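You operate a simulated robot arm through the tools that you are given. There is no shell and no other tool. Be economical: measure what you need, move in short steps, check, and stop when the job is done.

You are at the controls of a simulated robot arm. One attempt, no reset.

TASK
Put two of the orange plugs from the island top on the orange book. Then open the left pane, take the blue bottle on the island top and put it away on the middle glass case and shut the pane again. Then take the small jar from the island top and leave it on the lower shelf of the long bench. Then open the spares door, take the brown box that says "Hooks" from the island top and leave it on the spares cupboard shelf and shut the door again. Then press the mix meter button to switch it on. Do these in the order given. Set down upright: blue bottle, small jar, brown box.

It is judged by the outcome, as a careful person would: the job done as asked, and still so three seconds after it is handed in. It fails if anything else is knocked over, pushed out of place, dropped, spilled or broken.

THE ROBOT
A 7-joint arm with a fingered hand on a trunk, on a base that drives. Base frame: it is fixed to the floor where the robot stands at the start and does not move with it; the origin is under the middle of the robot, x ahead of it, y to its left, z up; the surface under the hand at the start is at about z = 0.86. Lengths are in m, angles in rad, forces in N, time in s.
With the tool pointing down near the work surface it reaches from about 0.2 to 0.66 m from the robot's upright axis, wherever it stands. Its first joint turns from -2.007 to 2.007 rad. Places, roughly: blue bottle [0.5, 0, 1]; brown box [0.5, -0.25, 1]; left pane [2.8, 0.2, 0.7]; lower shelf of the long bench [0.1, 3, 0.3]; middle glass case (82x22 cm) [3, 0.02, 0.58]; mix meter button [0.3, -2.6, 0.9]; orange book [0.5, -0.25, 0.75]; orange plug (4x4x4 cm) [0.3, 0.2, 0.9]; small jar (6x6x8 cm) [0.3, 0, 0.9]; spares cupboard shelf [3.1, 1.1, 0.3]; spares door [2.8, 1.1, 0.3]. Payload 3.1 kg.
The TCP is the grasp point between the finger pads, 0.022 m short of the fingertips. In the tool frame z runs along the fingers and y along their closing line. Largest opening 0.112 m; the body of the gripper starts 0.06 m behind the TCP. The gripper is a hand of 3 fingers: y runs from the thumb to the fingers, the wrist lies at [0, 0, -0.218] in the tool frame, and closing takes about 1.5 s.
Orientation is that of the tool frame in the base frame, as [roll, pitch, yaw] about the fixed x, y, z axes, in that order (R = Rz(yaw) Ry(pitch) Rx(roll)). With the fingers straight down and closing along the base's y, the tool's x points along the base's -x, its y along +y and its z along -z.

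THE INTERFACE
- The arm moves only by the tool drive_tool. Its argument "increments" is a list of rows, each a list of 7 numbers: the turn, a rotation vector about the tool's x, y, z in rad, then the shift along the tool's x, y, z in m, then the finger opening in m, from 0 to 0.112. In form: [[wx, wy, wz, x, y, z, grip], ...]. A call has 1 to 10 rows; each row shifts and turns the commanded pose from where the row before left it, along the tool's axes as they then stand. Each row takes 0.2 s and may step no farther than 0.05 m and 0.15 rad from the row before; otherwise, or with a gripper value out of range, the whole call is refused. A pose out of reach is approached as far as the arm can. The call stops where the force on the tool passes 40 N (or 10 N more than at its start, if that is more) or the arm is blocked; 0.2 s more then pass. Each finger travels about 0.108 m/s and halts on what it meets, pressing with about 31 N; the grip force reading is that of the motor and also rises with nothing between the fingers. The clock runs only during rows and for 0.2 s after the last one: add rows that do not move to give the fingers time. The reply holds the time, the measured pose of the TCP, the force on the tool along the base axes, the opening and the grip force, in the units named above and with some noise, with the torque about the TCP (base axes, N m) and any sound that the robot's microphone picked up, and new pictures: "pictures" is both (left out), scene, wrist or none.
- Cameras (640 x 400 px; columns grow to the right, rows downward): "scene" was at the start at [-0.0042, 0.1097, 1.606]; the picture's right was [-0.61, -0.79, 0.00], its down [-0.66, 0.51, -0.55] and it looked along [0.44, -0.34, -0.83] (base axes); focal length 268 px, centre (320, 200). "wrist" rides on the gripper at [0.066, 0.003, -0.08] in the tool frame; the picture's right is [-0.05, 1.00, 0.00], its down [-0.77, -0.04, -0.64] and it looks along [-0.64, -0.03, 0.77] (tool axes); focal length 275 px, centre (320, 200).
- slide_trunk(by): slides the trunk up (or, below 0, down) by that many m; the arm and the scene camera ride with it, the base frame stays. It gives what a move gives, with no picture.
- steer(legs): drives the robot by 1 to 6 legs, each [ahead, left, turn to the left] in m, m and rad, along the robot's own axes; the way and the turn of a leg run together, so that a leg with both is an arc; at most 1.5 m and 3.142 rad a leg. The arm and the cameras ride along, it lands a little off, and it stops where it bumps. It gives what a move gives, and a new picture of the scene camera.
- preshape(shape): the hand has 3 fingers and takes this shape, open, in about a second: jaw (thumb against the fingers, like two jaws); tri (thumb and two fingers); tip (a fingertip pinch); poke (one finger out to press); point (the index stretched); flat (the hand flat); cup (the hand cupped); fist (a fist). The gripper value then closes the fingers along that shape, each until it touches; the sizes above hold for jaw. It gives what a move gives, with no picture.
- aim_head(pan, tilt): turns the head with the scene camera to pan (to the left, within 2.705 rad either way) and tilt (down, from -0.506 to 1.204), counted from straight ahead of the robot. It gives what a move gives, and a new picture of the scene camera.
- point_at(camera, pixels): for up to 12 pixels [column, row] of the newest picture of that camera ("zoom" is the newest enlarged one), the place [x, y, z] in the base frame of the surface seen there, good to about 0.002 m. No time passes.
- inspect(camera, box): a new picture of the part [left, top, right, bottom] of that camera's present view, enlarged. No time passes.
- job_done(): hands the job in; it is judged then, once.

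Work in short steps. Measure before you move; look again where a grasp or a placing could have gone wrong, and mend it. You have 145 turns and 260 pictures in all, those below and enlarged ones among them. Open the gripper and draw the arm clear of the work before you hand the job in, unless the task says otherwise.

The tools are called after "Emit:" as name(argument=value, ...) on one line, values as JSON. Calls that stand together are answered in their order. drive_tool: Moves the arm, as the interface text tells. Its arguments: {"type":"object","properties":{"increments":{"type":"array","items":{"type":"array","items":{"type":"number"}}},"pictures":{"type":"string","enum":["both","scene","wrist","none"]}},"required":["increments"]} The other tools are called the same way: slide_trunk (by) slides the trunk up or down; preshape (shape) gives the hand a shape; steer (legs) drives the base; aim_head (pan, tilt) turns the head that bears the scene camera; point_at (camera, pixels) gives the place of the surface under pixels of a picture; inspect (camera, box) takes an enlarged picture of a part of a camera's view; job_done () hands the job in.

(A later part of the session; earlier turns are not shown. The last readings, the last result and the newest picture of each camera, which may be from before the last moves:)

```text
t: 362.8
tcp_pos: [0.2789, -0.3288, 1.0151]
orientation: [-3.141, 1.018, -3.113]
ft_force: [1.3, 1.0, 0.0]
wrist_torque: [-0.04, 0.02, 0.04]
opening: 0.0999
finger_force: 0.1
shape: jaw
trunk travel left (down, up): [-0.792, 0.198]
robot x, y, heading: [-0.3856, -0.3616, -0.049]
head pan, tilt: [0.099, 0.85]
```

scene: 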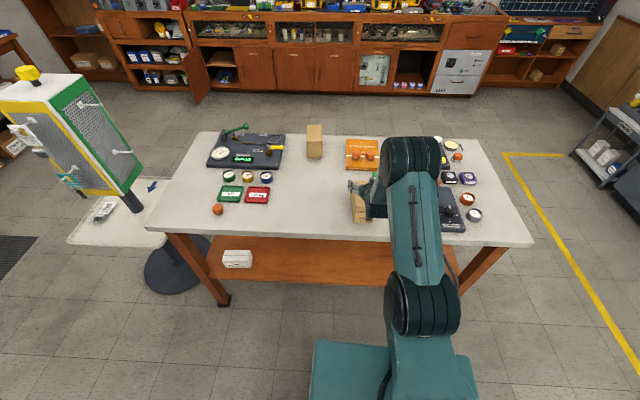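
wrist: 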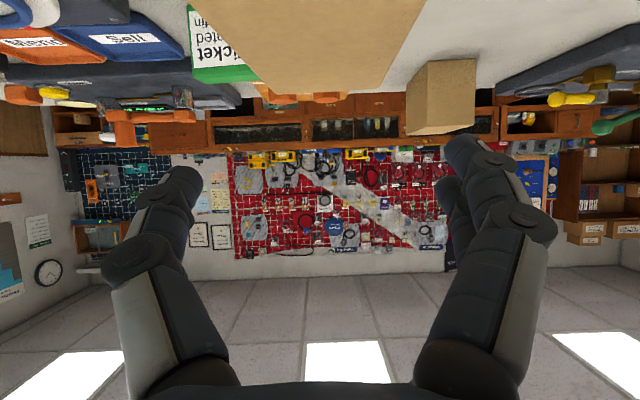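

The box is centred (222–425, centre ≈323). Lower to z≈0.91.

Emit:
slide_trunk(by=-0.06)

Emit:
slide_trunk(by=-0.045)

Emit:
drive_tool(increments=[[0, 0, 0, 0, 0, 0, 0.1]], pictures="wrist")

Emit:
inspect(camera="scene", box=[310, 150, 430, 250])

```text
t: 363.8
tcp_pos: [0.279, -0.3305, 0.9546]
orientation: [-3.14, 1.019, -3.113]
ft_force: [0.5, -0.4, -0.6]
wrist_torque: [-0.01, -0.01, 0.0]
opening: 0.0997
finger_force: 0.1
shape: jaw
trunk travel left (down, up): [-0.732, 0.258]
robot x, y, heading: [-0.3839, -0.3609, -0.045]
head pan, tilt: [0.099, 0.85]
```

```text
t: 364.4
tcp_pos: [0.2811, -0.3272, 0.9375]
orientation: [-3.138, 1.047, -3.105]
ft_force: [-6.5, -0.4, 22.0]
wrist_torque: [-0.69, 0.75, -0.1]
opening: 0.0997
finger_force: 0.0
shape: jaw
trunk travel left (down, up): [-0.705, 0.285]
robot x, y, heading: [-0.3849, -0.3648, -0.045]
head pan, tilt: [0.099, 0.85]
stopped: the force on the tool passed its limit at 48 N (the readings are from after the stop); the commanded pose is now the measured one
```

```text
t: 364.8
tcp_pos: [0.2815, -0.3281, 0.9365]
orientation: [-3.137, 1.046, -3.106]
ft_force: [-1.0, 0.7, 20.9]
wrist_torque: [-0.72, 0.81, 0.02]
opening: 0.0996
finger_force: 0.0
shape: jaw
trunk travel left (down, up): [-0.705, 0.285]
robot x, y, heading: [-0.3814, -0.3616, -0.045]
head pan, tilt: [0.099, 0.85]
```

wrist: 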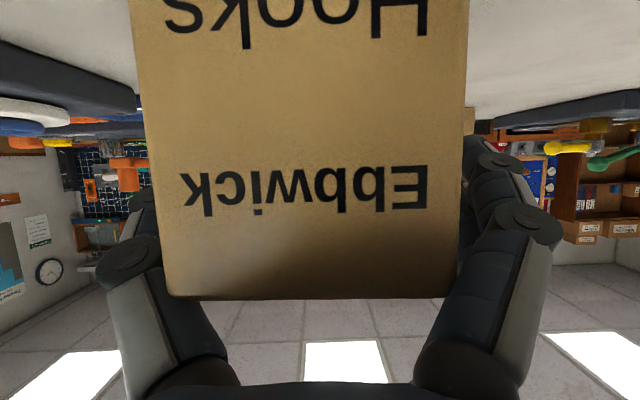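

```text
4.00 times, centred on (370, 200) of scene
```

zoom: 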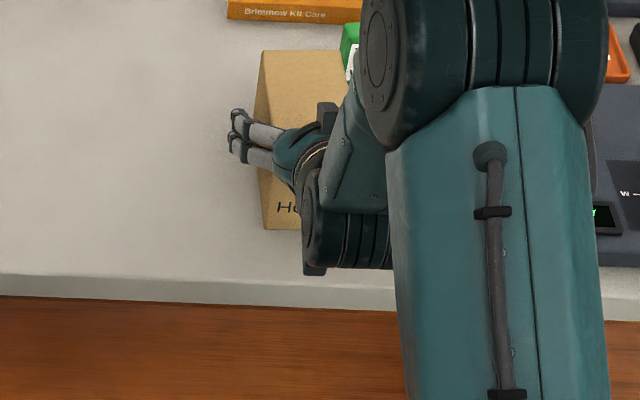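

Contact: the thumb's base is resting on the box's right top edge. Raise 0.05, shift 6 mm right and 15 mm back, restore slant.

Emit:
slide_trunk(by=0.05)

Emit:
drive_tool(increments=[[0, 0.03, 0, 0.0078, -0.006, -0.0128, 0.112], [0, 0, 0, 0, 0, 0, 0.112]])

Emit:
inspect(camera="scene", box=[310, 150, 430, 250])

Emit:
point_at(camera="zoom", pixels=[[265, 55], [270, 100], [265, 150], [340, 55], [268, 220], [262, 185]])

```text
t: 365.7
tcp_pos: [0.2823, -0.3289, 0.984]
orientation: [-3.137, 1.038, -3.107]
ft_force: [-0.3, 0.3, 0.7]
wrist_torque: [-0.01, 0.01, -0.02]
opening: 0.0998
finger_force: 0.0
shape: jaw
trunk travel left (down, up): [-0.755, 0.235]
robot x, y, heading: [-0.3831, -0.3627, -0.051]
head pan, tilt: [0.099, 0.85]
```

```text
t: 366.3
tcp_pos: [0.2667, -0.3358, 0.9844]
orientation: [-3.136, 1.007, -3.106]
ft_force: [0.0, 0.8, -0.4]
wrist_torque: [-0.01, -0.03, 0.03]
opening: 0.1119
finger_force: 0.1
shape: jaw
trunk travel left (down, up): [-0.755, 0.235]
robot x, y, heading: [-0.3876, -0.3652, -0.047]
head pan, tilt: [0.099, 0.85]
```

scene: 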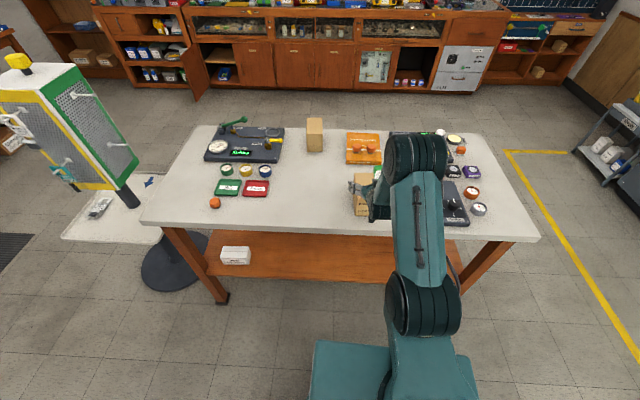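
wrist: 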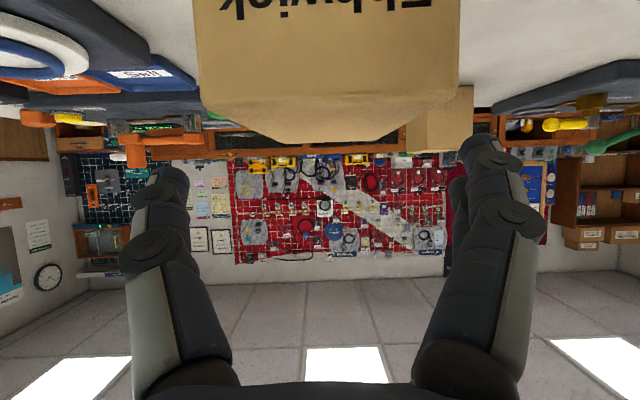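

```text
4.00 times, centred on (370, 200) of scene
```

zoom: 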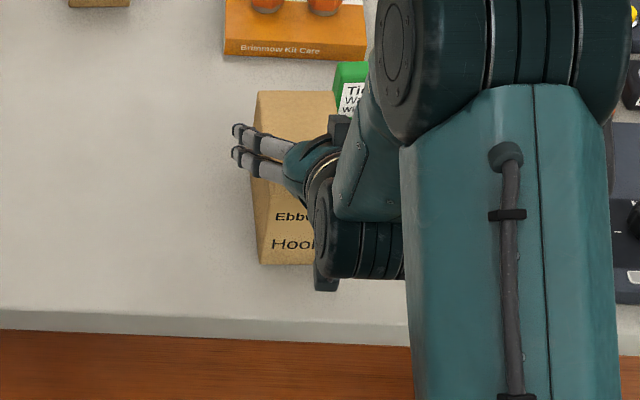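

```text
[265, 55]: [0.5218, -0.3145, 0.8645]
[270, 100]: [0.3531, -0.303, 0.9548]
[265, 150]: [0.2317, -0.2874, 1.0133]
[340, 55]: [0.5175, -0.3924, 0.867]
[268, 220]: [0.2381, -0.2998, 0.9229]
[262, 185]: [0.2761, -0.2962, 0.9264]
```

The box hasn't moved and is now centred with more room. Lower again in small steps.

Emit:
slide_trunk(by=-0.04)

Emit:
slide_trunk(by=-0.02)

Emit:
drive_tool(increments=[[0, 0, 0, 0, 0, 0, 0.112]], pictures="wrist")

```text
t: 367.1
tcp_pos: [0.2669, -0.336, 0.9444]
orientation: [-3.137, 1.011, -3.107]
ft_force: [0.8, 0.5, -0.4]
wrist_torque: [-0.02, -0.04, 0.02]
opening: 0.1115
finger_force: 0.0
shape: jaw
trunk travel left (down, up): [-0.715, 0.275]
robot x, y, heading: [-0.3841, -0.3664, -0.052]
head pan, tilt: [0.099, 0.85]
```

```text
t: 367.8
tcp_pos: [0.2674, -0.3356, 0.9234]
orientation: [-3.136, 1.008, -3.107]
ft_force: [-1.3, 1.6, -0.2]
wrist_torque: [0.0, -0.01, 0.02]
opening: 0.1119
finger_force: 0.1
shape: jaw
trunk travel left (down, up): [-0.695, 0.295]
robot x, y, heading: [-0.3831, -0.3626, -0.046]
head pan, tilt: [0.099, 0.85]
```

```text
t: 368.2
tcp_pos: [0.2668, -0.3357, 0.9242]
orientation: [-3.137, 1.009, -3.106]
ft_force: [-1.1, 0.5, -0.3]
wrist_torque: [-0.05, -0.02, 0.0]
opening: 0.1117
finger_force: 0.0
shape: jaw
trunk travel left (down, up): [-0.695, 0.295]
robot x, y, heading: [-0.3837, -0.3634, -0.051]
head pan, tilt: [0.099, 0.85]
```

wrist: 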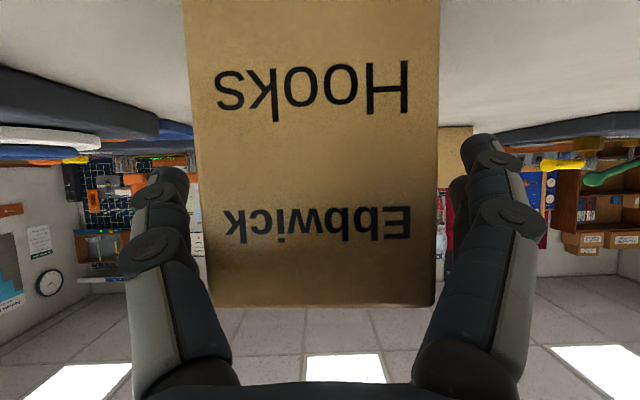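

Straddled cleanly. Lower 0.014, nudge forward 7 mm, and close.

Emit:
slide_trunk(by=-0.014)

Emit:
drive_tool(increments=[[0, 0, 0, -0.0037, 0, 0.006, 0.112], [0, 0, 0, 0, 0, 0, 0.09], [0, 0, 0, 0, 0, 0, 0.07], [0, 0, 0, 0, 0, 0, 0.05], [0, 0, 0, 0, 0, 0, 0.04], [0, 0, 0, 0, 0, 0, 0.04], [0, 0, 0, 0, 0, 0, 0.04]])

```text
t: 368.8
tcp_pos: [0.267, -0.3353, 0.9105]
orientation: [-3.138, 1.008, -3.107]
ft_force: [-0.5, 1.2, -0.8]
wrist_torque: [-0.04, 0.01, -0.02]
opening: 0.1122
finger_force: 0.1
shape: jaw
trunk travel left (down, up): [-0.681, 0.309]
robot x, y, heading: [-0.3829, -0.3666, -0.049]
head pan, tilt: [0.099, 0.85]
```

```text
t: 370.4
tcp_pos: [0.2732, -0.3353, 0.9102]
orientation: [-3.136, 1.009, -3.106]
ft_force: [0.1, -0.7, 0.0]
wrist_torque: [-0.05, -0.03, 0.03]
opening: 0.0646
finger_force: 30.6
shape: jaw
trunk travel left (down, up): [-0.681, 0.309]
robot x, y, heading: [-0.3866, -0.3643, -0.05]
head pan, tilt: [0.099, 0.85]
```

scene: 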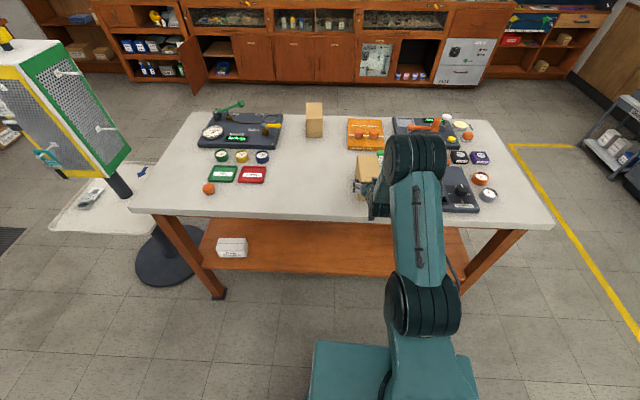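
wrist: 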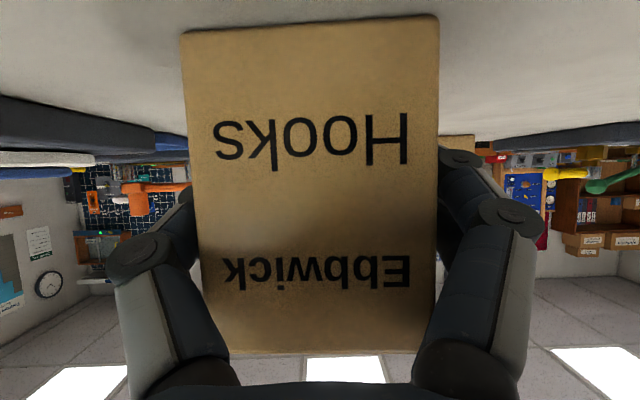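

Gripped at 0.0646. Lift with the trunk and check for sag.

Emit:
slide_trunk(by=0.2)

Emit:
drive_tool(increments=[[0, 0, 0, 0, 0, 0, 0.04]])

Emit:
inspect(camera="scene", box=[300, 130, 440, 240])

```text
t: 372.6
tcp_pos: [0.2741, -0.3339, 1.1109]
orientation: [-3.136, 1.009, -3.107]
ft_force: [1.0, 0.1, -3.5]
wrist_torque: [-0.02, 0.12, 0.02]
opening: 0.0646
finger_force: 30.9
shape: jaw
trunk travel left (down, up): [-0.881, 0.109]
robot x, y, heading: [-0.3837, -0.3626, -0.054]
head pan, tilt: [0.099, 0.85]
```

```text
t: 373.0
tcp_pos: [0.2745, -0.3347, 1.1106]
orientation: [-3.135, 1.009, -3.107]
ft_force: [-1.2, 0.0, -3.4]
wrist_torque: [0.03, 0.1, -0.02]
opening: 0.0646
finger_force: 30.7
shape: jaw
trunk travel left (down, up): [-0.881, 0.109]
robot x, y, heading: [-0.3836, -0.3615, -0.048]
head pan, tilt: [0.099, 0.85]
```

scene: 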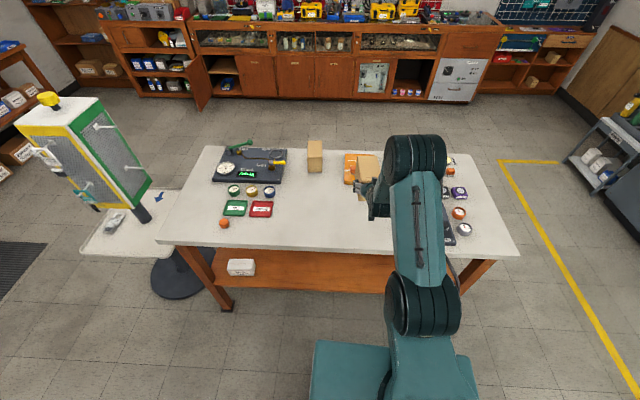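
wrist: 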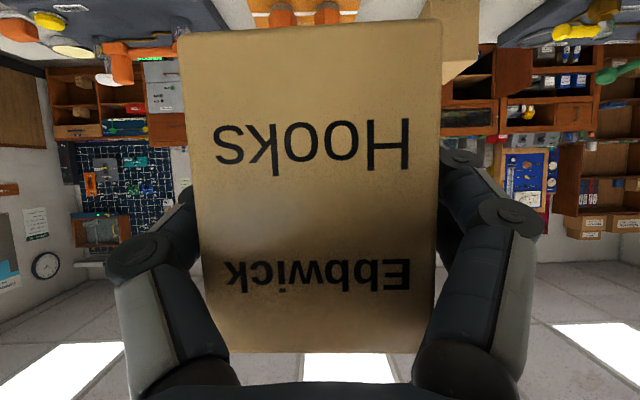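

```text
3.64 times, centred on (370, 185) of scene
```

zoom: 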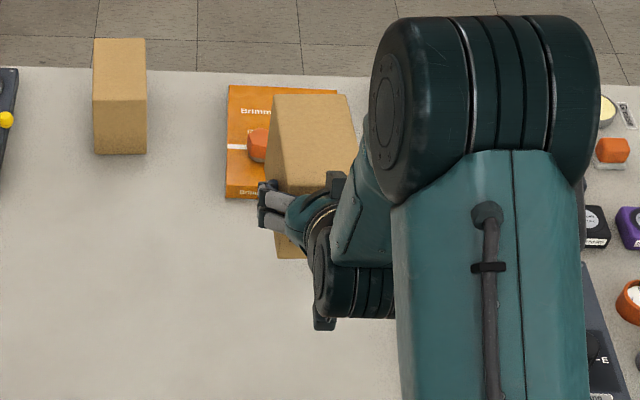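

Held level. Drive back around to the spares cupboard.

Emit:
steer(legs=[[-0.1, 0, 0.048], [0, -1.3, 0], [1.5, 0, 0], [0.5, 0, 0], [0, 1.5, 0], [0, 0.75, 0]])

Emit:
aim_head(pan=0.2, tilt=0.65)

```text
t: 400.4
tcp_pos: [2.1601, 0.6796, 1.1094]
orientation: [-3.134, 1.009, -3.072]
ft_force: [-0.2, 0.5, -2.6]
wrist_torque: [-0.01, 0.13, 0.04]
opening: 0.0645
finger_force: 31.0
shape: jaw
trunk travel left (down, up): [-0.881, 0.109]
robot x, y, heading: [1.5033, 0.6299, -0.018]
head pan, tilt: [0.099, 0.85]
```

scene: 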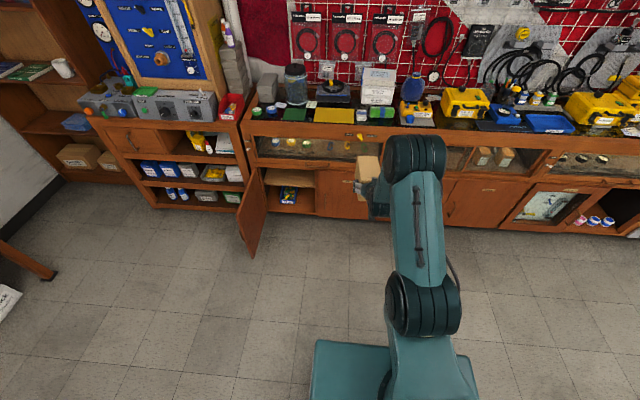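

```text
t: 401.2
tcp_pos: [2.1591, 0.6805, 1.1108]
orientation: [-3.137, 1.007, -3.069]
ft_force: [0.3, -0.5, -3.1]
wrist_torque: [0.01, 0.08, -0.01]
opening: 0.0644
finger_force: 31.5
shape: jaw
trunk travel left (down, up): [-0.881, 0.109]
robot x, y, heading: [1.5043, 0.6237, -0.01]
head pan, tilt: [0.201, 0.649]
```

scene: 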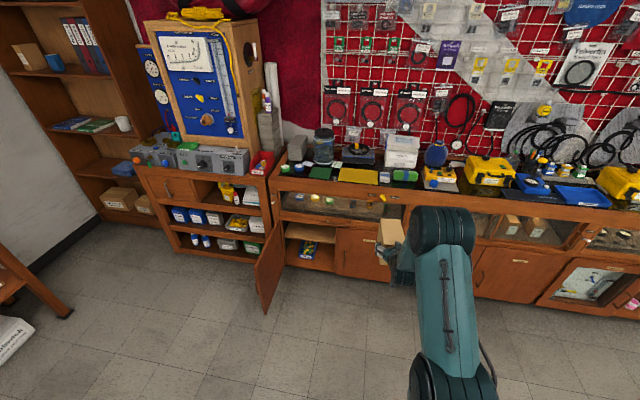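

Lower the trunk to entry height (TCP ≈0.395) in free space, then approach.

Emit:
slide_trunk(by=-0.4)

Emit:
slide_trunk(by=-0.312)

Emit:
steer(legs=[[0.5, 0.32, 0.01]])

Emit:
aim_head(pan=0.3, tilt=0.55)

```text
t: 405.0
tcp_pos: [2.16, 0.6808, 0.7098]
orientation: [-3.135, 1.009, -3.072]
ft_force: [-0.4, 0.3, -2.9]
wrist_torque: [0.0, 0.06, 0.0]
opening: 0.0644
finger_force: 30.9
shape: jaw
trunk travel left (down, up): [-0.481, 0.509]
robot x, y, heading: [1.5008, 0.6296, -0.011]
head pan, tilt: [0.201, 0.649]
```

```text
t: 408.1
tcp_pos: [2.159, 0.6804, 0.3979]
orientation: [-3.136, 1.008, -3.072]
ft_force: [0.2, -0.4, -2.8]
wrist_torque: [-0.01, 0.1, -0.04]
opening: 0.0646
finger_force: 31.0
shape: jaw
trunk travel left (down, up): [-0.169, 0.821]
robot x, y, heading: [1.5014, 0.6287, -0.01]
head pan, tilt: [0.201, 0.649]
```

```text
t: 411.4
tcp_pos: [2.656, 1.0088, 0.3985]
orientation: [-3.136, 1.008, -3.055]
ft_force: [-0.7, 0.6, -3.3]
wrist_torque: [-0.01, 0.13, 0.02]
opening: 0.0645
finger_force: 30.9
shape: jaw
trunk travel left (down, up): [-0.169, 0.821]
robot x, y, heading: [1.9992, 0.9465, 0.001]
head pan, tilt: [0.201, 0.649]
```

scene: 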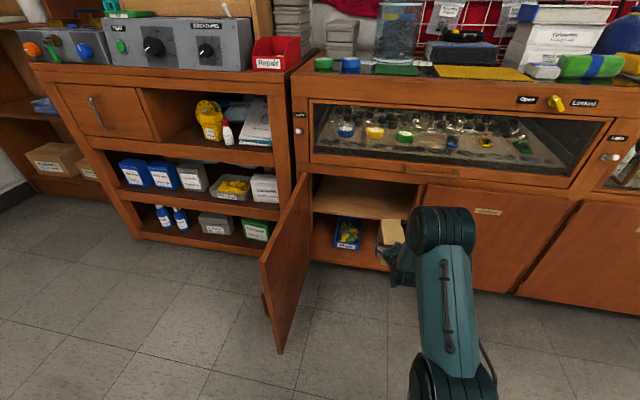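

```text
t: 412.1
tcp_pos: [2.6552, 1.0084, 0.3977]
orientation: [-3.136, 1.009, -3.057]
ft_force: [0.3, -0.4, -3.5]
wrist_torque: [0.0, 0.12, -0.01]
opening: 0.0645
finger_force: 31.3
shape: jaw
trunk travel left (down, up): [-0.169, 0.821]
robot x, y, heading: [1.9997, 0.9477, 0.004]
head pan, tilt: [0.3, 0.55]
```

scene: 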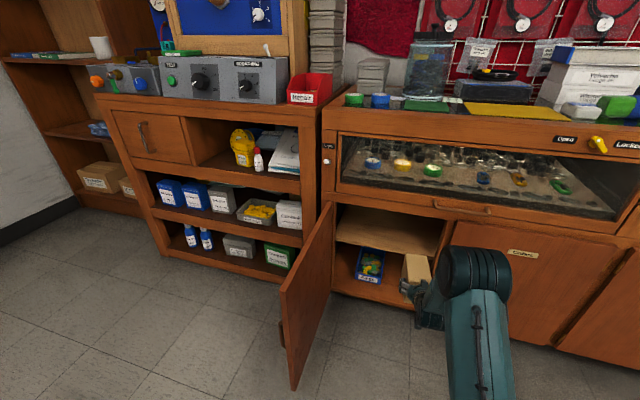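

Shift the box left 0.10 and straighten; then drive 0.19 ahead into the opening.

Emit:
drive_tool(increments=[[0.072, 0, 0.045, 0, 0.03, 0, 0.04], [0, 0, 0, 0, 0.035, 0, 0.04], [0, 0, 0, 0, 0.035, 0, 0.04], [0, 0, 0, 0, 0, 0, 0.04]])

Emit:
inspect(camera="scene", box=[300, 190, 480, 310])

Emit:
point_at(camera="scene", pixels=[[340, 238], [400, 250], [435, 215], [465, 208], [345, 215], [400, 225], [330, 210], [440, 240]])

```text
t: 413.1
tcp_pos: [2.6527, 1.1083, 0.3988]
orientation: [-3.135, 1.009, -3.14]
ft_force: [-0.2, -0.8, -2.0]
wrist_torque: [0.0, 0.17, 0.01]
opening: 0.0647
finger_force: 30.5
shape: jaw
trunk travel left (down, up): [-0.169, 0.821]
robot x, y, heading: [2.0029, 0.9498, 0.001]
head pan, tilt: [0.3, 0.55]
```

scene: 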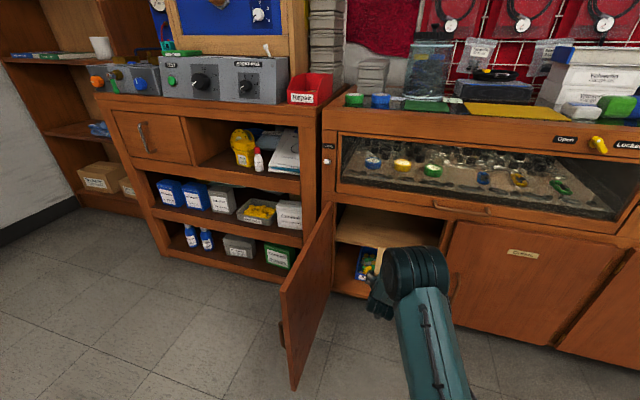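
wrist: 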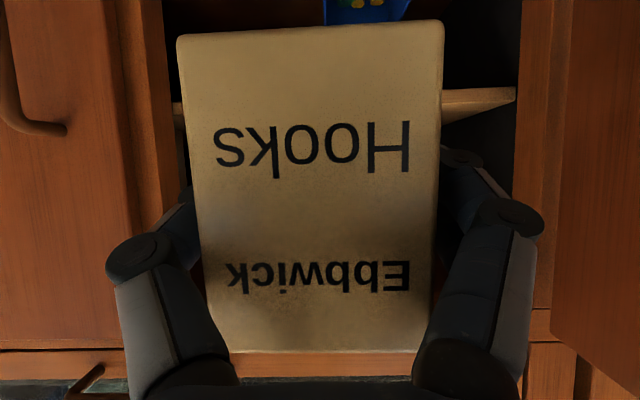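

```text
3.33 times, centred on (390, 250) of scene
```

zoom: 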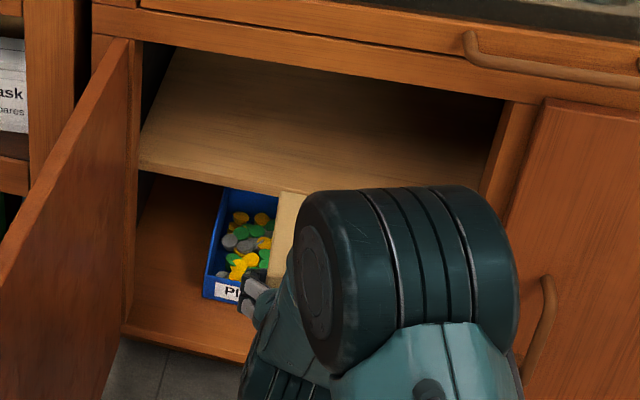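

```text
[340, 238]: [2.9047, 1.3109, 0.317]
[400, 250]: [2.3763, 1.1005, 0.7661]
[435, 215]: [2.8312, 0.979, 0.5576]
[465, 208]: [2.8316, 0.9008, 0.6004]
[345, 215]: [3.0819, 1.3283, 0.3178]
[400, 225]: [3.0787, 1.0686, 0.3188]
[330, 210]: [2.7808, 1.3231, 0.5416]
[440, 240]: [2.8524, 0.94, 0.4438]
```

Emit:
steer(legs=[[0.19, 0, 0]])

Emit:
drive_tool(increments=[[0, 0, 0, 0, 0, 0, 0.04]], pictures="wrist")

Emit:
inspect(camera="scene", box=[300, 190, 480, 310])

```text
t: 414.7
tcp_pos: [2.8448, 1.1091, 0.3997]
orientation: [-3.136, 1.008, 3.138]
ft_force: [0.3, -0.2, -2.4]
wrist_torque: [-0.01, 0.1, -0.01]
opening: 0.0646
finger_force: 31.0
shape: jaw
trunk travel left (down, up): [-0.169, 0.821]
robot x, y, heading: [2.1891, 0.9459, 0.002]
head pan, tilt: [0.3, 0.55]
```

scene: 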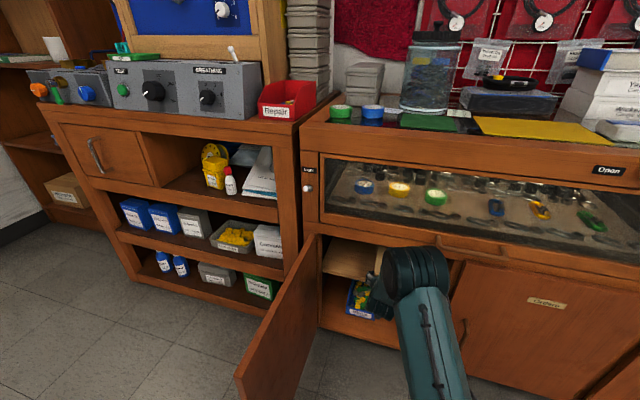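

```text
t: 415.1
tcp_pos: [2.8437, 1.1085, 0.3991]
orientation: [-3.137, 1.008, 3.139]
ft_force: [0.6, -0.5, -3.0]
wrist_torque: [0.0, 0.11, 0.01]
opening: 0.0646
finger_force: 31.3
shape: jaw
trunk travel left (down, up): [-0.169, 0.821]
robot x, y, heading: [2.1911, 0.9472, -0.001]
head pan, tilt: [0.3, 0.55]
```

wrist: 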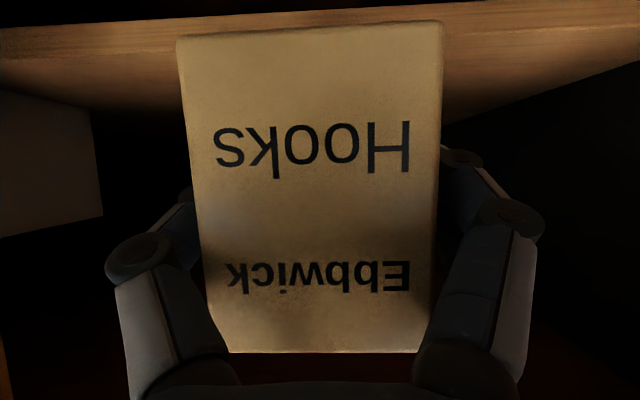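

```text
3.33 times, centred on (390, 250) of scene
```

zoom: 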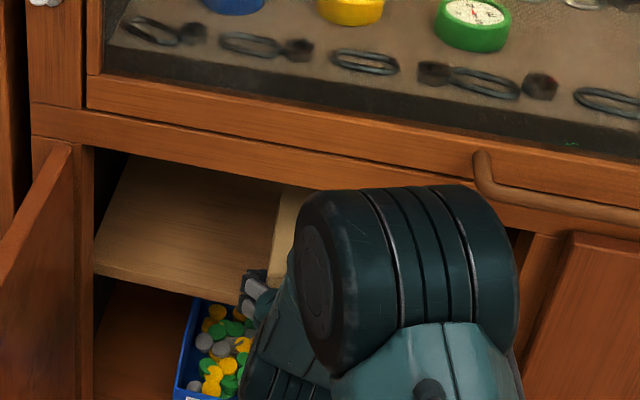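

Entry is clear. Advance the arm 0.105 in three steps.

Emit:
drive_tool(increments=[[0, 0, 0, -0.0187, 0, 0.0296, 0.04], [0, 0, 0, -0.0187, 0, 0.0296, 0.04], [0, 0, 0, -0.0187, 0, 0.0296, 0.04]])

Emit:
inspect(camera="scene", box=[300, 190, 480, 310])

```text
t: 415.9
tcp_pos: [2.9481, 1.1074, 0.3992]
orientation: [-3.136, 1.007, -3.14]
ft_force: [-0.3, 0.8, -2.4]
wrist_torque: [-0.01, 0.09, -0.03]
opening: 0.0645
finger_force: 30.9
shape: jaw
trunk travel left (down, up): [-0.169, 0.821]
robot x, y, heading: [2.1949, 0.9478, -0.005]
head pan, tilt: [0.3, 0.55]
```

scene: 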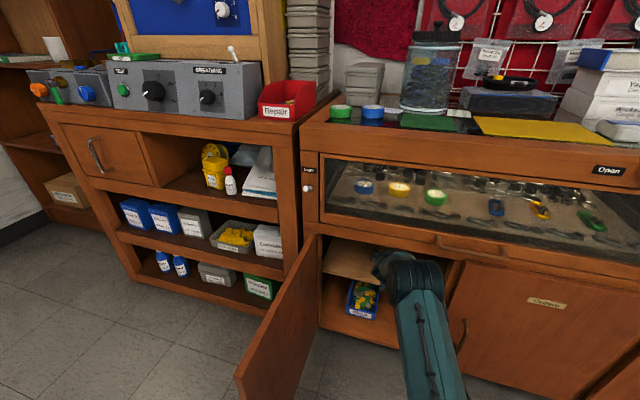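
wrist: 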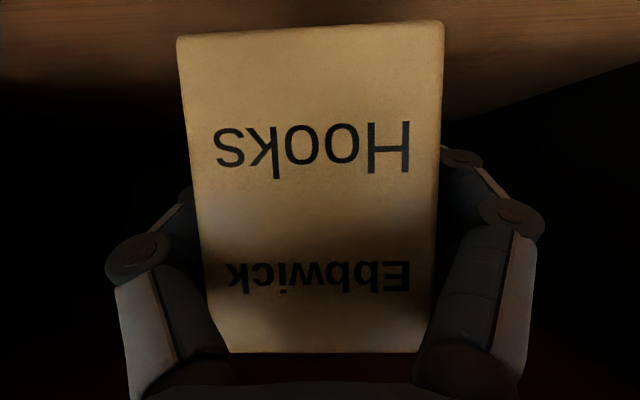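

```text
3.33 times, centred on (390, 250) of scene
```

zoom: 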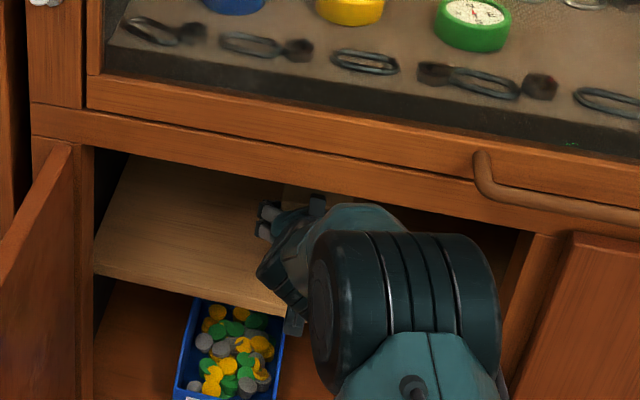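

Lower 0.022, then in small steps to contact.

Emit:
drive_tool(increments=[[0, 0, 0, 0.0102, 0, 0.0064, 0.04], [0, 0, 0, 0.0085, 0, 0.0053, 0.04], [0, 0, 0, 0.0025, 0, 0.0016, 0.04], [0, 0, 0, 0, 0, 0, 0.04]], pictures="none")

Emit:
drive_tool(increments=[[0, 0, 0, 0.0017, 0, 0.0011, 0.04], [0, 0, 0, 0, 0, 0, 0.04]], pictures="none")

Emit:
drive_tool(increments=[[0, 0, 0, 0.0017, 0, 0.0011, 0.04], [0, 0, 0, 0, 0, 0, 0.04]], pictures="none")

```text
t: 416.9
tcp_pos: [2.9495, 1.1077, 0.3742]
orientation: [-3.137, 1.011, 3.14]
ft_force: [0.9, 0.3, -3.4]
wrist_torque: [0.04, 0.1, 0.01]
opening: 0.0647
finger_force: 31.2
shape: jaw
trunk travel left (down, up): [-0.169, 0.821]
robot x, y, heading: [2.1925, 0.9438, -0.002]
head pan, tilt: [0.3, 0.55]
```

```text
t: 417.5
tcp_pos: [2.9491, 1.1071, 0.3731]
orientation: [-3.136, 1.01, 3.141]
ft_force: [-1.1, 0.2, -1.7]
wrist_torque: [-0.04, 0.07, -0.04]
opening: 0.0644
finger_force: 31.2
shape: jaw
trunk travel left (down, up): [-0.169, 0.821]
robot x, y, heading: [2.1923, 0.9493, 0.003]
head pan, tilt: [0.3, 0.55]
```

```text
t: 418.1
tcp_pos: [2.9485, 1.1075, 0.3716]
orientation: [-3.137, 1.009, 3.139]
ft_force: [-0.7, -0.6, -0.8]
wrist_torque: [-0.02, -0.02, -0.03]
opening: 0.0648
finger_force: 31.0
shape: jaw
trunk travel left (down, up): [-0.169, 0.821]
robot x, y, heading: [2.1884, 0.9491, -0.004]
head pan, tilt: [0.3, 0.55]
```

Contact is beginning (weight easing, torque gone). Two more small steps, then release.

Emit:
drive_tool(increments=[[0, 0, 0, 0.0017, 0, 0.0011, 0.04], [0, 0, 0, 0, 0, 0, 0.04]], pictures="none")

Emit:
drive_tool(increments=[[0, 0, 0, 0.0008, 0, 0.0005, 0.04], [0, 0, 0, 0, 0, 0, 0.07], [0, 0, 0, 0, 0, 0, 0.085], [0, 0, 0, 0, 0, 0, 0.1], [0, 0, 0, 0, 0, 0, 0.1]])

```text
t: 418.7
tcp_pos: [2.9477, 1.1078, 0.3692]
orientation: [-3.137, 1.009, -3.141]
ft_force: [-1.0, -0.2, 0.6]
wrist_torque: [-0.03, -0.15, 0.01]
opening: 0.0643
finger_force: 31.4
shape: jaw
trunk travel left (down, up): [-0.169, 0.821]
robot x, y, heading: [2.1889, 0.947, 0.003]
head pan, tilt: [0.3, 0.55]
```

```text
t: 419.9
tcp_pos: [2.9481, 1.1061, 0.3681]
orientation: [-3.137, 1.009, 3.139]
ft_force: [-0.5, 0.5, -0.2]
wrist_torque: [-0.02, -0.01, 0.02]
opening: 0.0999
finger_force: 0.0
shape: jaw
trunk travel left (down, up): [-0.169, 0.821]
robot x, y, heading: [2.1879, 0.9448, -0.005]
head pan, tilt: [0.3, 0.55]
```

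scene: 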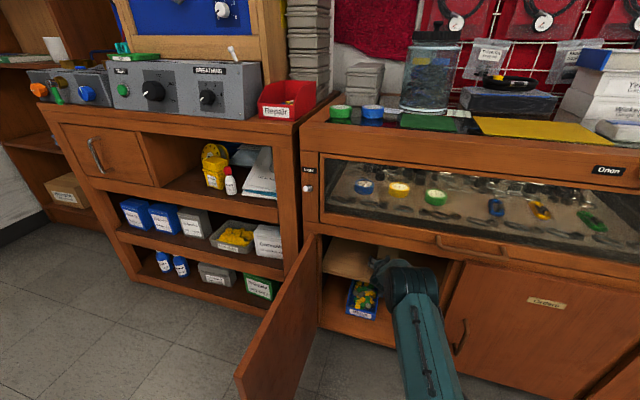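
wrist: 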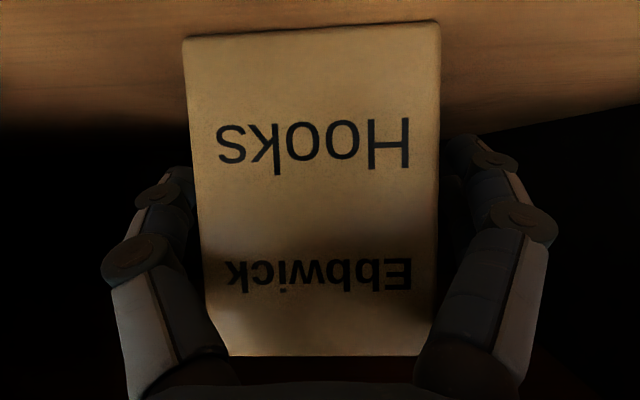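

Box stands on the shelf, free. Open fully and back straight out.

Emit:
drive_tool(increments=[[0, 0, 0, 0, 0, 0, 0.112], [0, 0, 0, 0.0064, 0, -0.0128, 0.112], [0, 0, 0, 0.0144, 0, -0.0254, 0.112], [0, 0, 0, 0.0187, 0, -0.0296, 0.112], [0, 0, 0, 0.0213, 0, -0.0339, 0.112], [0, 0, 0, 0.0213, 0, -0.0339, 0.112], [0, 0, 0, 0.0213, 0, -0.0339, 0.112], [0, 0, 0, 0.0213, 0, -0.0339, 0.112]])

Emit:
inspect(camera="scene", box=[300, 190, 480, 310])

```text
t: 421.7
tcp_pos: [2.7078, 1.1108, 0.3733]
orientation: [-3.138, 1.01, 3.138]
ft_force: [0.0, -0.6, -0.1]
wrist_torque: [0.02, -0.03, -0.01]
opening: 0.1117
finger_force: 0.0
shape: jaw
trunk travel left (down, up): [-0.169, 0.821]
robot x, y, heading: [2.1887, 0.9495, -0.001]
head pan, tilt: [0.3, 0.55]
```

scene: 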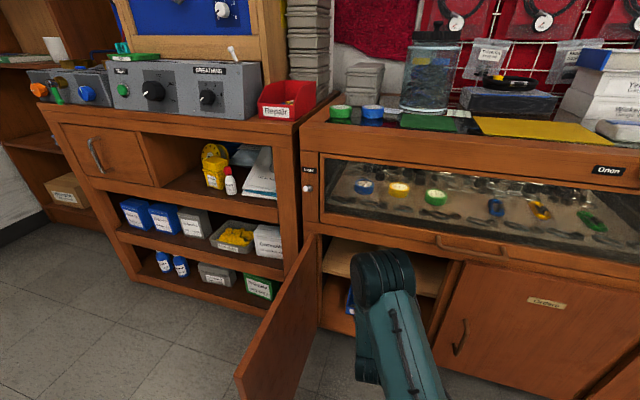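
wrist: 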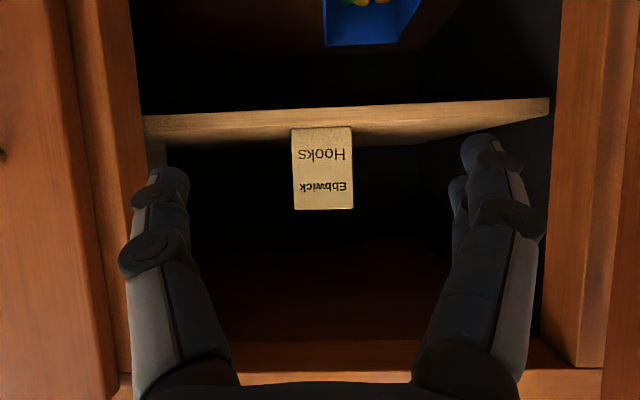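

```text
3.33 times, centred on (390, 250) of scene
```

zoom: 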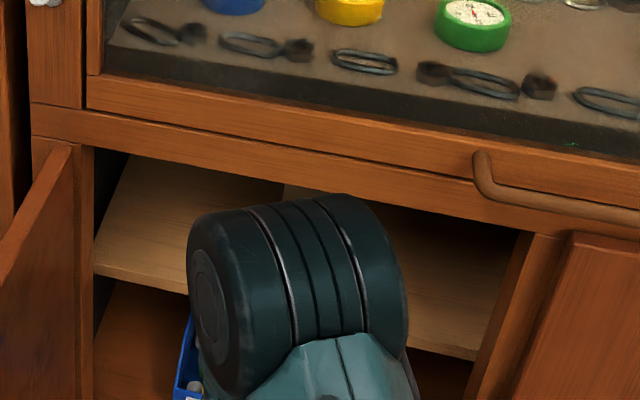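

Hooks box stands on the shelf. Now go around the door's outer side to shut it: close the fingers, back off, strafe left, come forward.

Emit:
drive_tool(increments=[[0, 0, 0, 0, 0, 0, 0.06], [0, 0, 0, 0, 0, 0, 0.02], [0, 0, 0, 0, 0, 0, 0.0], [0, 0, 0, 0, 0, 0, 0.0]], pictures="none")

Emit:
steer(legs=[[-0.55, 0, 0], [0, 0.55, 0]])

Emit:
aim_head(pan=-0.1, tilt=0.6)

Emit:
inspect(camera="scene", box=[200, 100, 440, 300])

```text
t: 422.7
tcp_pos: [2.709, 1.1108, 0.3729]
orientation: [-3.135, 1.009, 3.138]
ft_force: [0.5, 0.1, -0.9]
wrist_torque: [0.02, 0.0, 0.07]
opening: 0.0
finger_force: 31.7
shape: jaw
trunk travel left (down, up): [-0.169, 0.821]
robot x, y, heading: [2.191, 0.9498, -0.002]
head pan, tilt: [0.3, 0.55]
```

```text
t: 428.6
tcp_pos: [2.1338, 1.6743, 0.3729]
orientation: [-3.137, 1.008, -3.113]
ft_force: [0.7, 0.9, 0.7]
wrist_torque: [0.01, 0.0, 0.0]
opening: 0.0
finger_force: 30.6
shape: jaw
trunk travel left (down, up): [-0.169, 0.821]
robot x, y, heading: [1.6228, 1.498, 0.031]
head pan, tilt: [0.3, 0.55]
```

scene: 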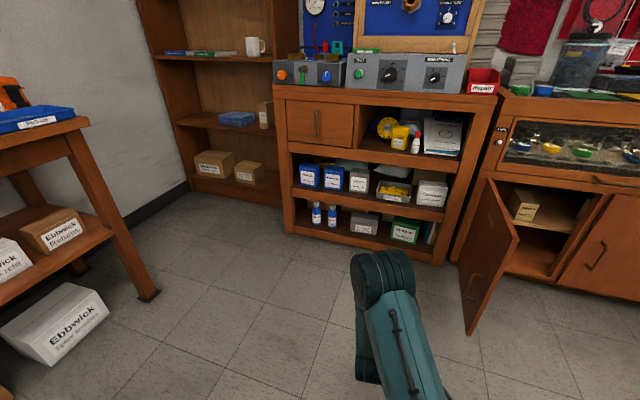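

```text
t: 429.5
tcp_pos: [2.135, 1.6751, 0.3728]
orientation: [-3.136, 1.008, -3.112]
ft_force: [-1.2, 0.2, -0.1]
wrist_torque: [0.0, -0.04, 0.0]
opening: 0.0003
finger_force: 31.0
shape: jaw
trunk travel left (down, up): [-0.169, 0.821]
robot x, y, heading: [1.6212, 1.4952, 0.03]
head pan, tilt: [-0.099, 0.6]
```

scene: 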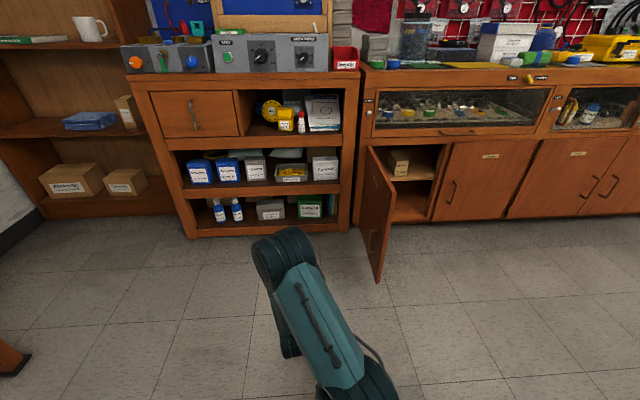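

```text
2.00 times, centred on (320, 200) of scene
```

zoom: 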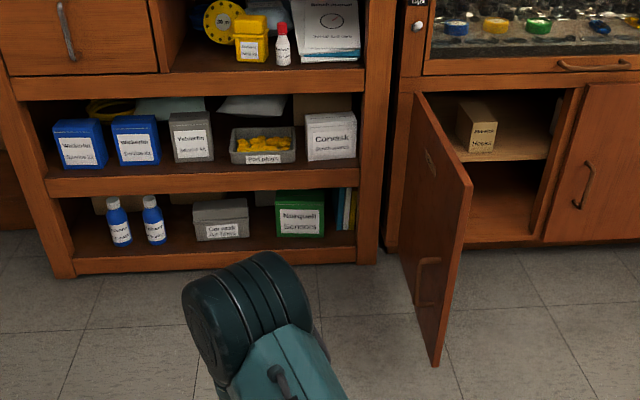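

The box is upright on the shelf. Measure the door and come forward.

Emit:
point_at(camera="scene", pixels=[[393, 185], [370, 150], [376, 220], [378, 282], [374, 245], [380, 180]])

Emit:
steer(legs=[[0.36, 0, -0.03]])

```text
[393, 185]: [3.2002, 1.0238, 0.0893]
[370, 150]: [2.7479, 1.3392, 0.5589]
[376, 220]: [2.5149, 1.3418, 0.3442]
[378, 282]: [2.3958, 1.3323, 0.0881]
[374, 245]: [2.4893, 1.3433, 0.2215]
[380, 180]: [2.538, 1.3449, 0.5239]
```

```text
t: 431.8
tcp_pos: [2.4914, 1.668, 0.3724]
orientation: [-3.136, 1.008, -3.137]
ft_force: [-0.4, 0.2, -0.4]
wrist_torque: [-0.01, 0.01, 0.01]
opening: 0.0
finger_force: 31.0
shape: jaw
trunk travel left (down, up): [-0.169, 0.821]
robot x, y, heading: [1.9716, 1.5042, 0.004]
head pan, tilt: [-0.099, 0.6]
```

scene: 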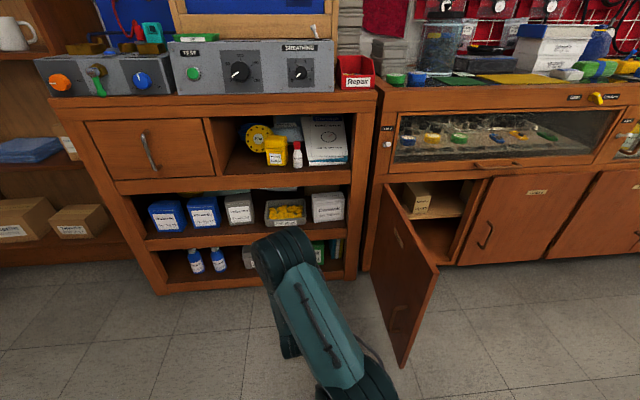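

Sweep the hand right to push the door's outer face.

Emit:
drive_tool(increments=[[0, 0, 0, 0, -0.045, 0, 0.0], [0, 0, 0, 0, -0.045, 0, 0.0], [0, 0, 0, 0, -0.045, 0, 0.0], [0, 0, 0, 0, -0.045, 0, 0.0], [0, 0, 0, 0, -0.045, 0, 0.0], [0, 0, 0, 0, -0.045, 0, 0.0], [0, 0, 0, -0.0085, -0.04, 0.0136, 0.0], [0, 0, 0, -0.0085, -0.04, 0.0136, 0.0]])

```text
t: 433.6
tcp_pos: [2.5247, 1.3186, 0.3742]
orientation: [-3.135, 1.009, -3.138]
ft_force: [-0.7, -0.1, 0.6]
wrist_torque: [-0.04, 0.0, 0.01]
opening: 0.0001
finger_force: 31.2
shape: jaw
trunk travel left (down, up): [-0.169, 0.821]
robot x, y, heading: [1.9728, 1.5031, 0.009]
head pan, tilt: [-0.099, 0.6]
```

scene: 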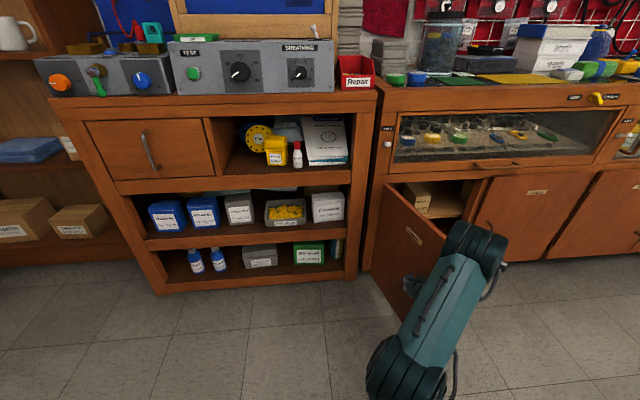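
wrist: 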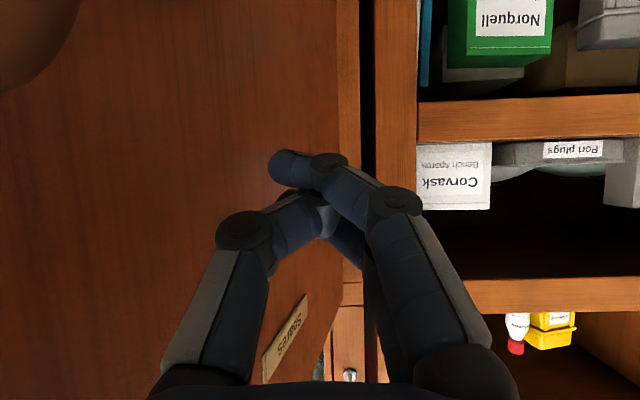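

The door is following. Continue right and forward.

Emit:
drive_tool(increments=[[0, 0, 0, -0.0107, -0.04, 0.0169, 0.0], [0, 0, 0, -0.0107, -0.04, 0.0169, 0.0], [0, 0, 0, -0.0107, -0.04, 0.0169, 0.0], [0, 0, 0, -0.0133, -0.035, 0.0212, 0.0], [0, 0, 0, -0.0133, -0.035, 0.0212, 0.0]])

```text
t: 434.8
tcp_pos: [2.6345, 1.1303, 0.3742]
orientation: [-3.136, 1.007, -3.138]
ft_force: [0.6, 0.1, -0.4]
wrist_torque: [0.0, -0.01, 0.0]
opening: 0.0
finger_force: 31.0
shape: jaw
trunk travel left (down, up): [-0.169, 0.821]
robot x, y, heading: [1.9768, 1.5042, 0.002]
head pan, tilt: [-0.099, 0.6]
```

scene: 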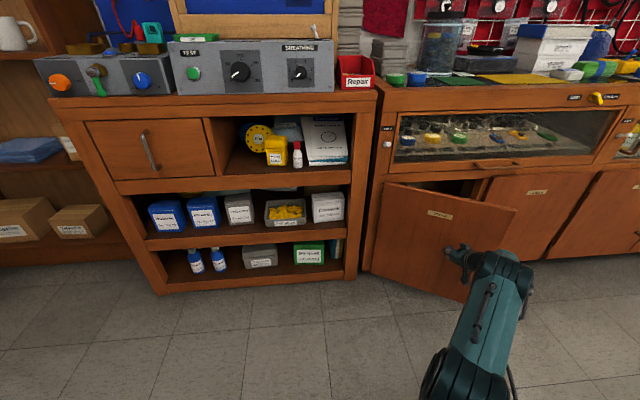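
wrist: 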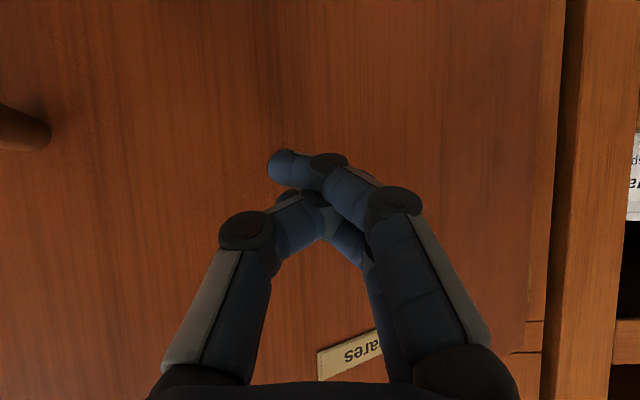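

Door ~35° from shut. Back the hand off, recentre it, and shift the base right for a straight push.

Emit:
drive_tool(increments=[[0, 0, 0, 0.0213, 0, -0.0339, 0.0], [0, 0, 0, 0.0213, 0, -0.0339, 0.0], [0, 0, 0, 0.0213, 0, -0.0339, 0.0], [0, 0, 0, 0.0213, 0, -0.0339, 0.0], [0, 0, 0, 0, 0.045, 0, 0.0], [0, 0, 0, 0, 0.045, 0, 0.0], [0, 0, 0, 0, 0.045, 0, 0.0], [0, 0, 0, 0, 0.045, 0, 0.0]], pictures="none")

Emit:
steer(legs=[[0, -0.27, 0]])

```text
t: 436.6
tcp_pos: [2.4748, 1.3059, 0.377]
orientation: [-3.136, 1.008, -3.137]
ft_force: [-0.2, 0.4, 0.6]
wrist_torque: [-0.02, 0.02, 0.01]
opening: 0.0
finger_force: 30.2
shape: jaw
trunk travel left (down, up): [-0.169, 0.821]
robot x, y, heading: [1.9786, 1.5022, 0.008]
head pan, tilt: [-0.099, 0.6]
```

```text
t: 438.5
tcp_pos: [2.4764, 1.033, 0.3757]
orientation: [-3.136, 1.01, -3.139]
ft_force: [-0.2, -1.0, -0.4]
wrist_torque: [0.01, -0.02, 0.0]
opening: 0.0001
finger_force: 31.0
shape: jaw
trunk travel left (down, up): [-0.169, 0.821]
robot x, y, heading: [1.9796, 1.2317, 0.004]
head pan, tilt: [-0.099, 0.6]
```

scene: 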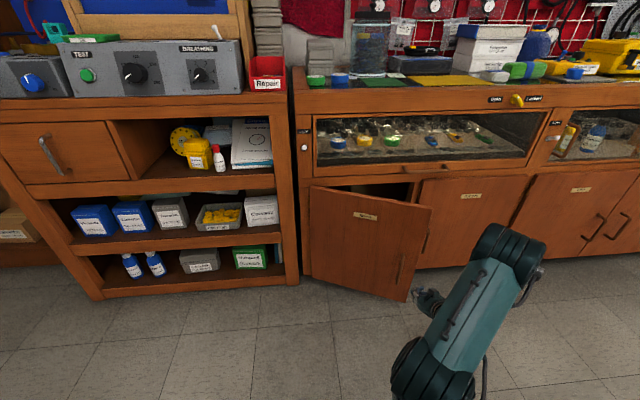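

Emit:
steer(legs=[[0.08, 0.02, 0]])

Emit:
drive_tool(increments=[[0, 0, 0, -0.0187, 0, 0.0296, 0.0], [0, 0, 0, -0.0187, 0, 0.0296, 0.0], [0, 0, 0, -0.0187, 0, 0.0296, 0.0], [0, 0, 0, -0.0187, 0, 0.0296, 0.0], [0, 0, 0, -0.0187, 0, 0.0296, 0.0], [0, 0, 0, -0.0107, 0, 0.0169, 0.0]])

```text
t: 439.6
tcp_pos: [2.5562, 1.0542, 0.3758]
orientation: [-3.137, 1.01, -3.138]
ft_force: [-0.3, 0.2, 0.3]
wrist_torque: [0.01, -0.01, 0.01]
opening: 0.0
finger_force: 31.2
shape: jaw
trunk travel left (down, up): [-0.169, 0.821]
robot x, y, heading: [2.0592, 1.2505, 0.005]
head pan, tilt: [-0.099, 0.6]
```

scene: 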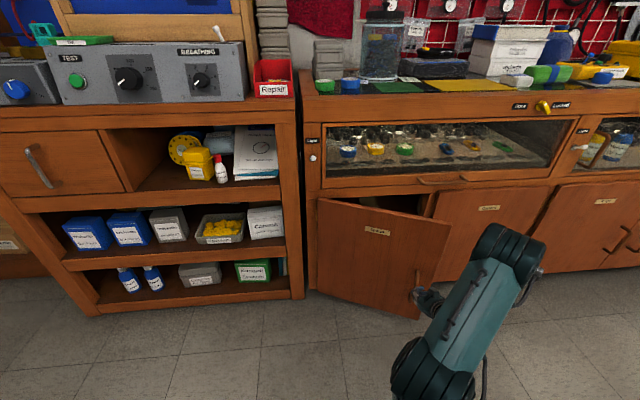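

```text
t: 441.0
tcp_pos: [2.7517, 1.0546, 0.3753]
orientation: [-3.136, 1.009, -3.137]
ft_force: [-0.2, 0.4, 0.6]
wrist_torque: [0.01, -0.02, 0.0]
opening: 0.0001
finger_force: 31.1
shape: jaw
trunk travel left (down, up): [-0.169, 0.821]
robot x, y, heading: [2.0494, 1.2509, 0.003]
head pan, tilt: [-0.099, 0.6]
```

scene: 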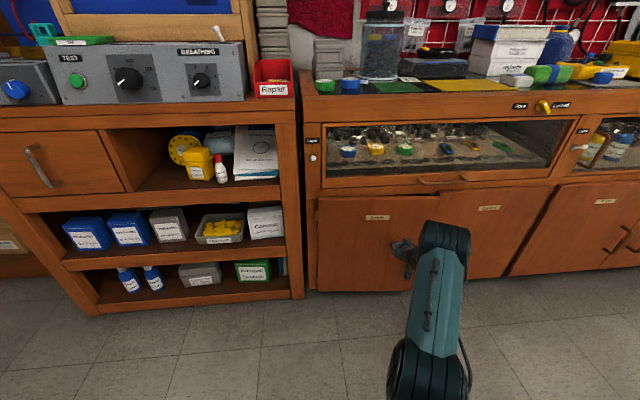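
wrist: 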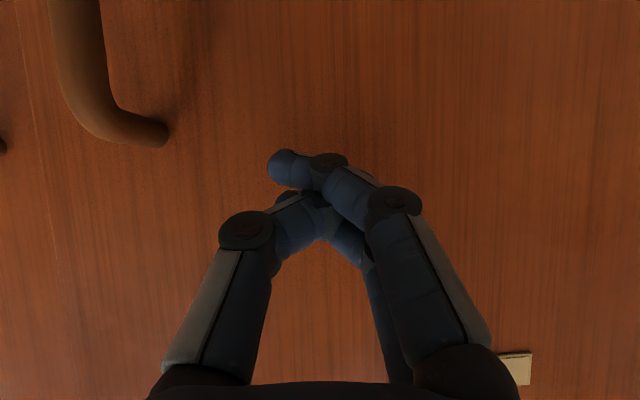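

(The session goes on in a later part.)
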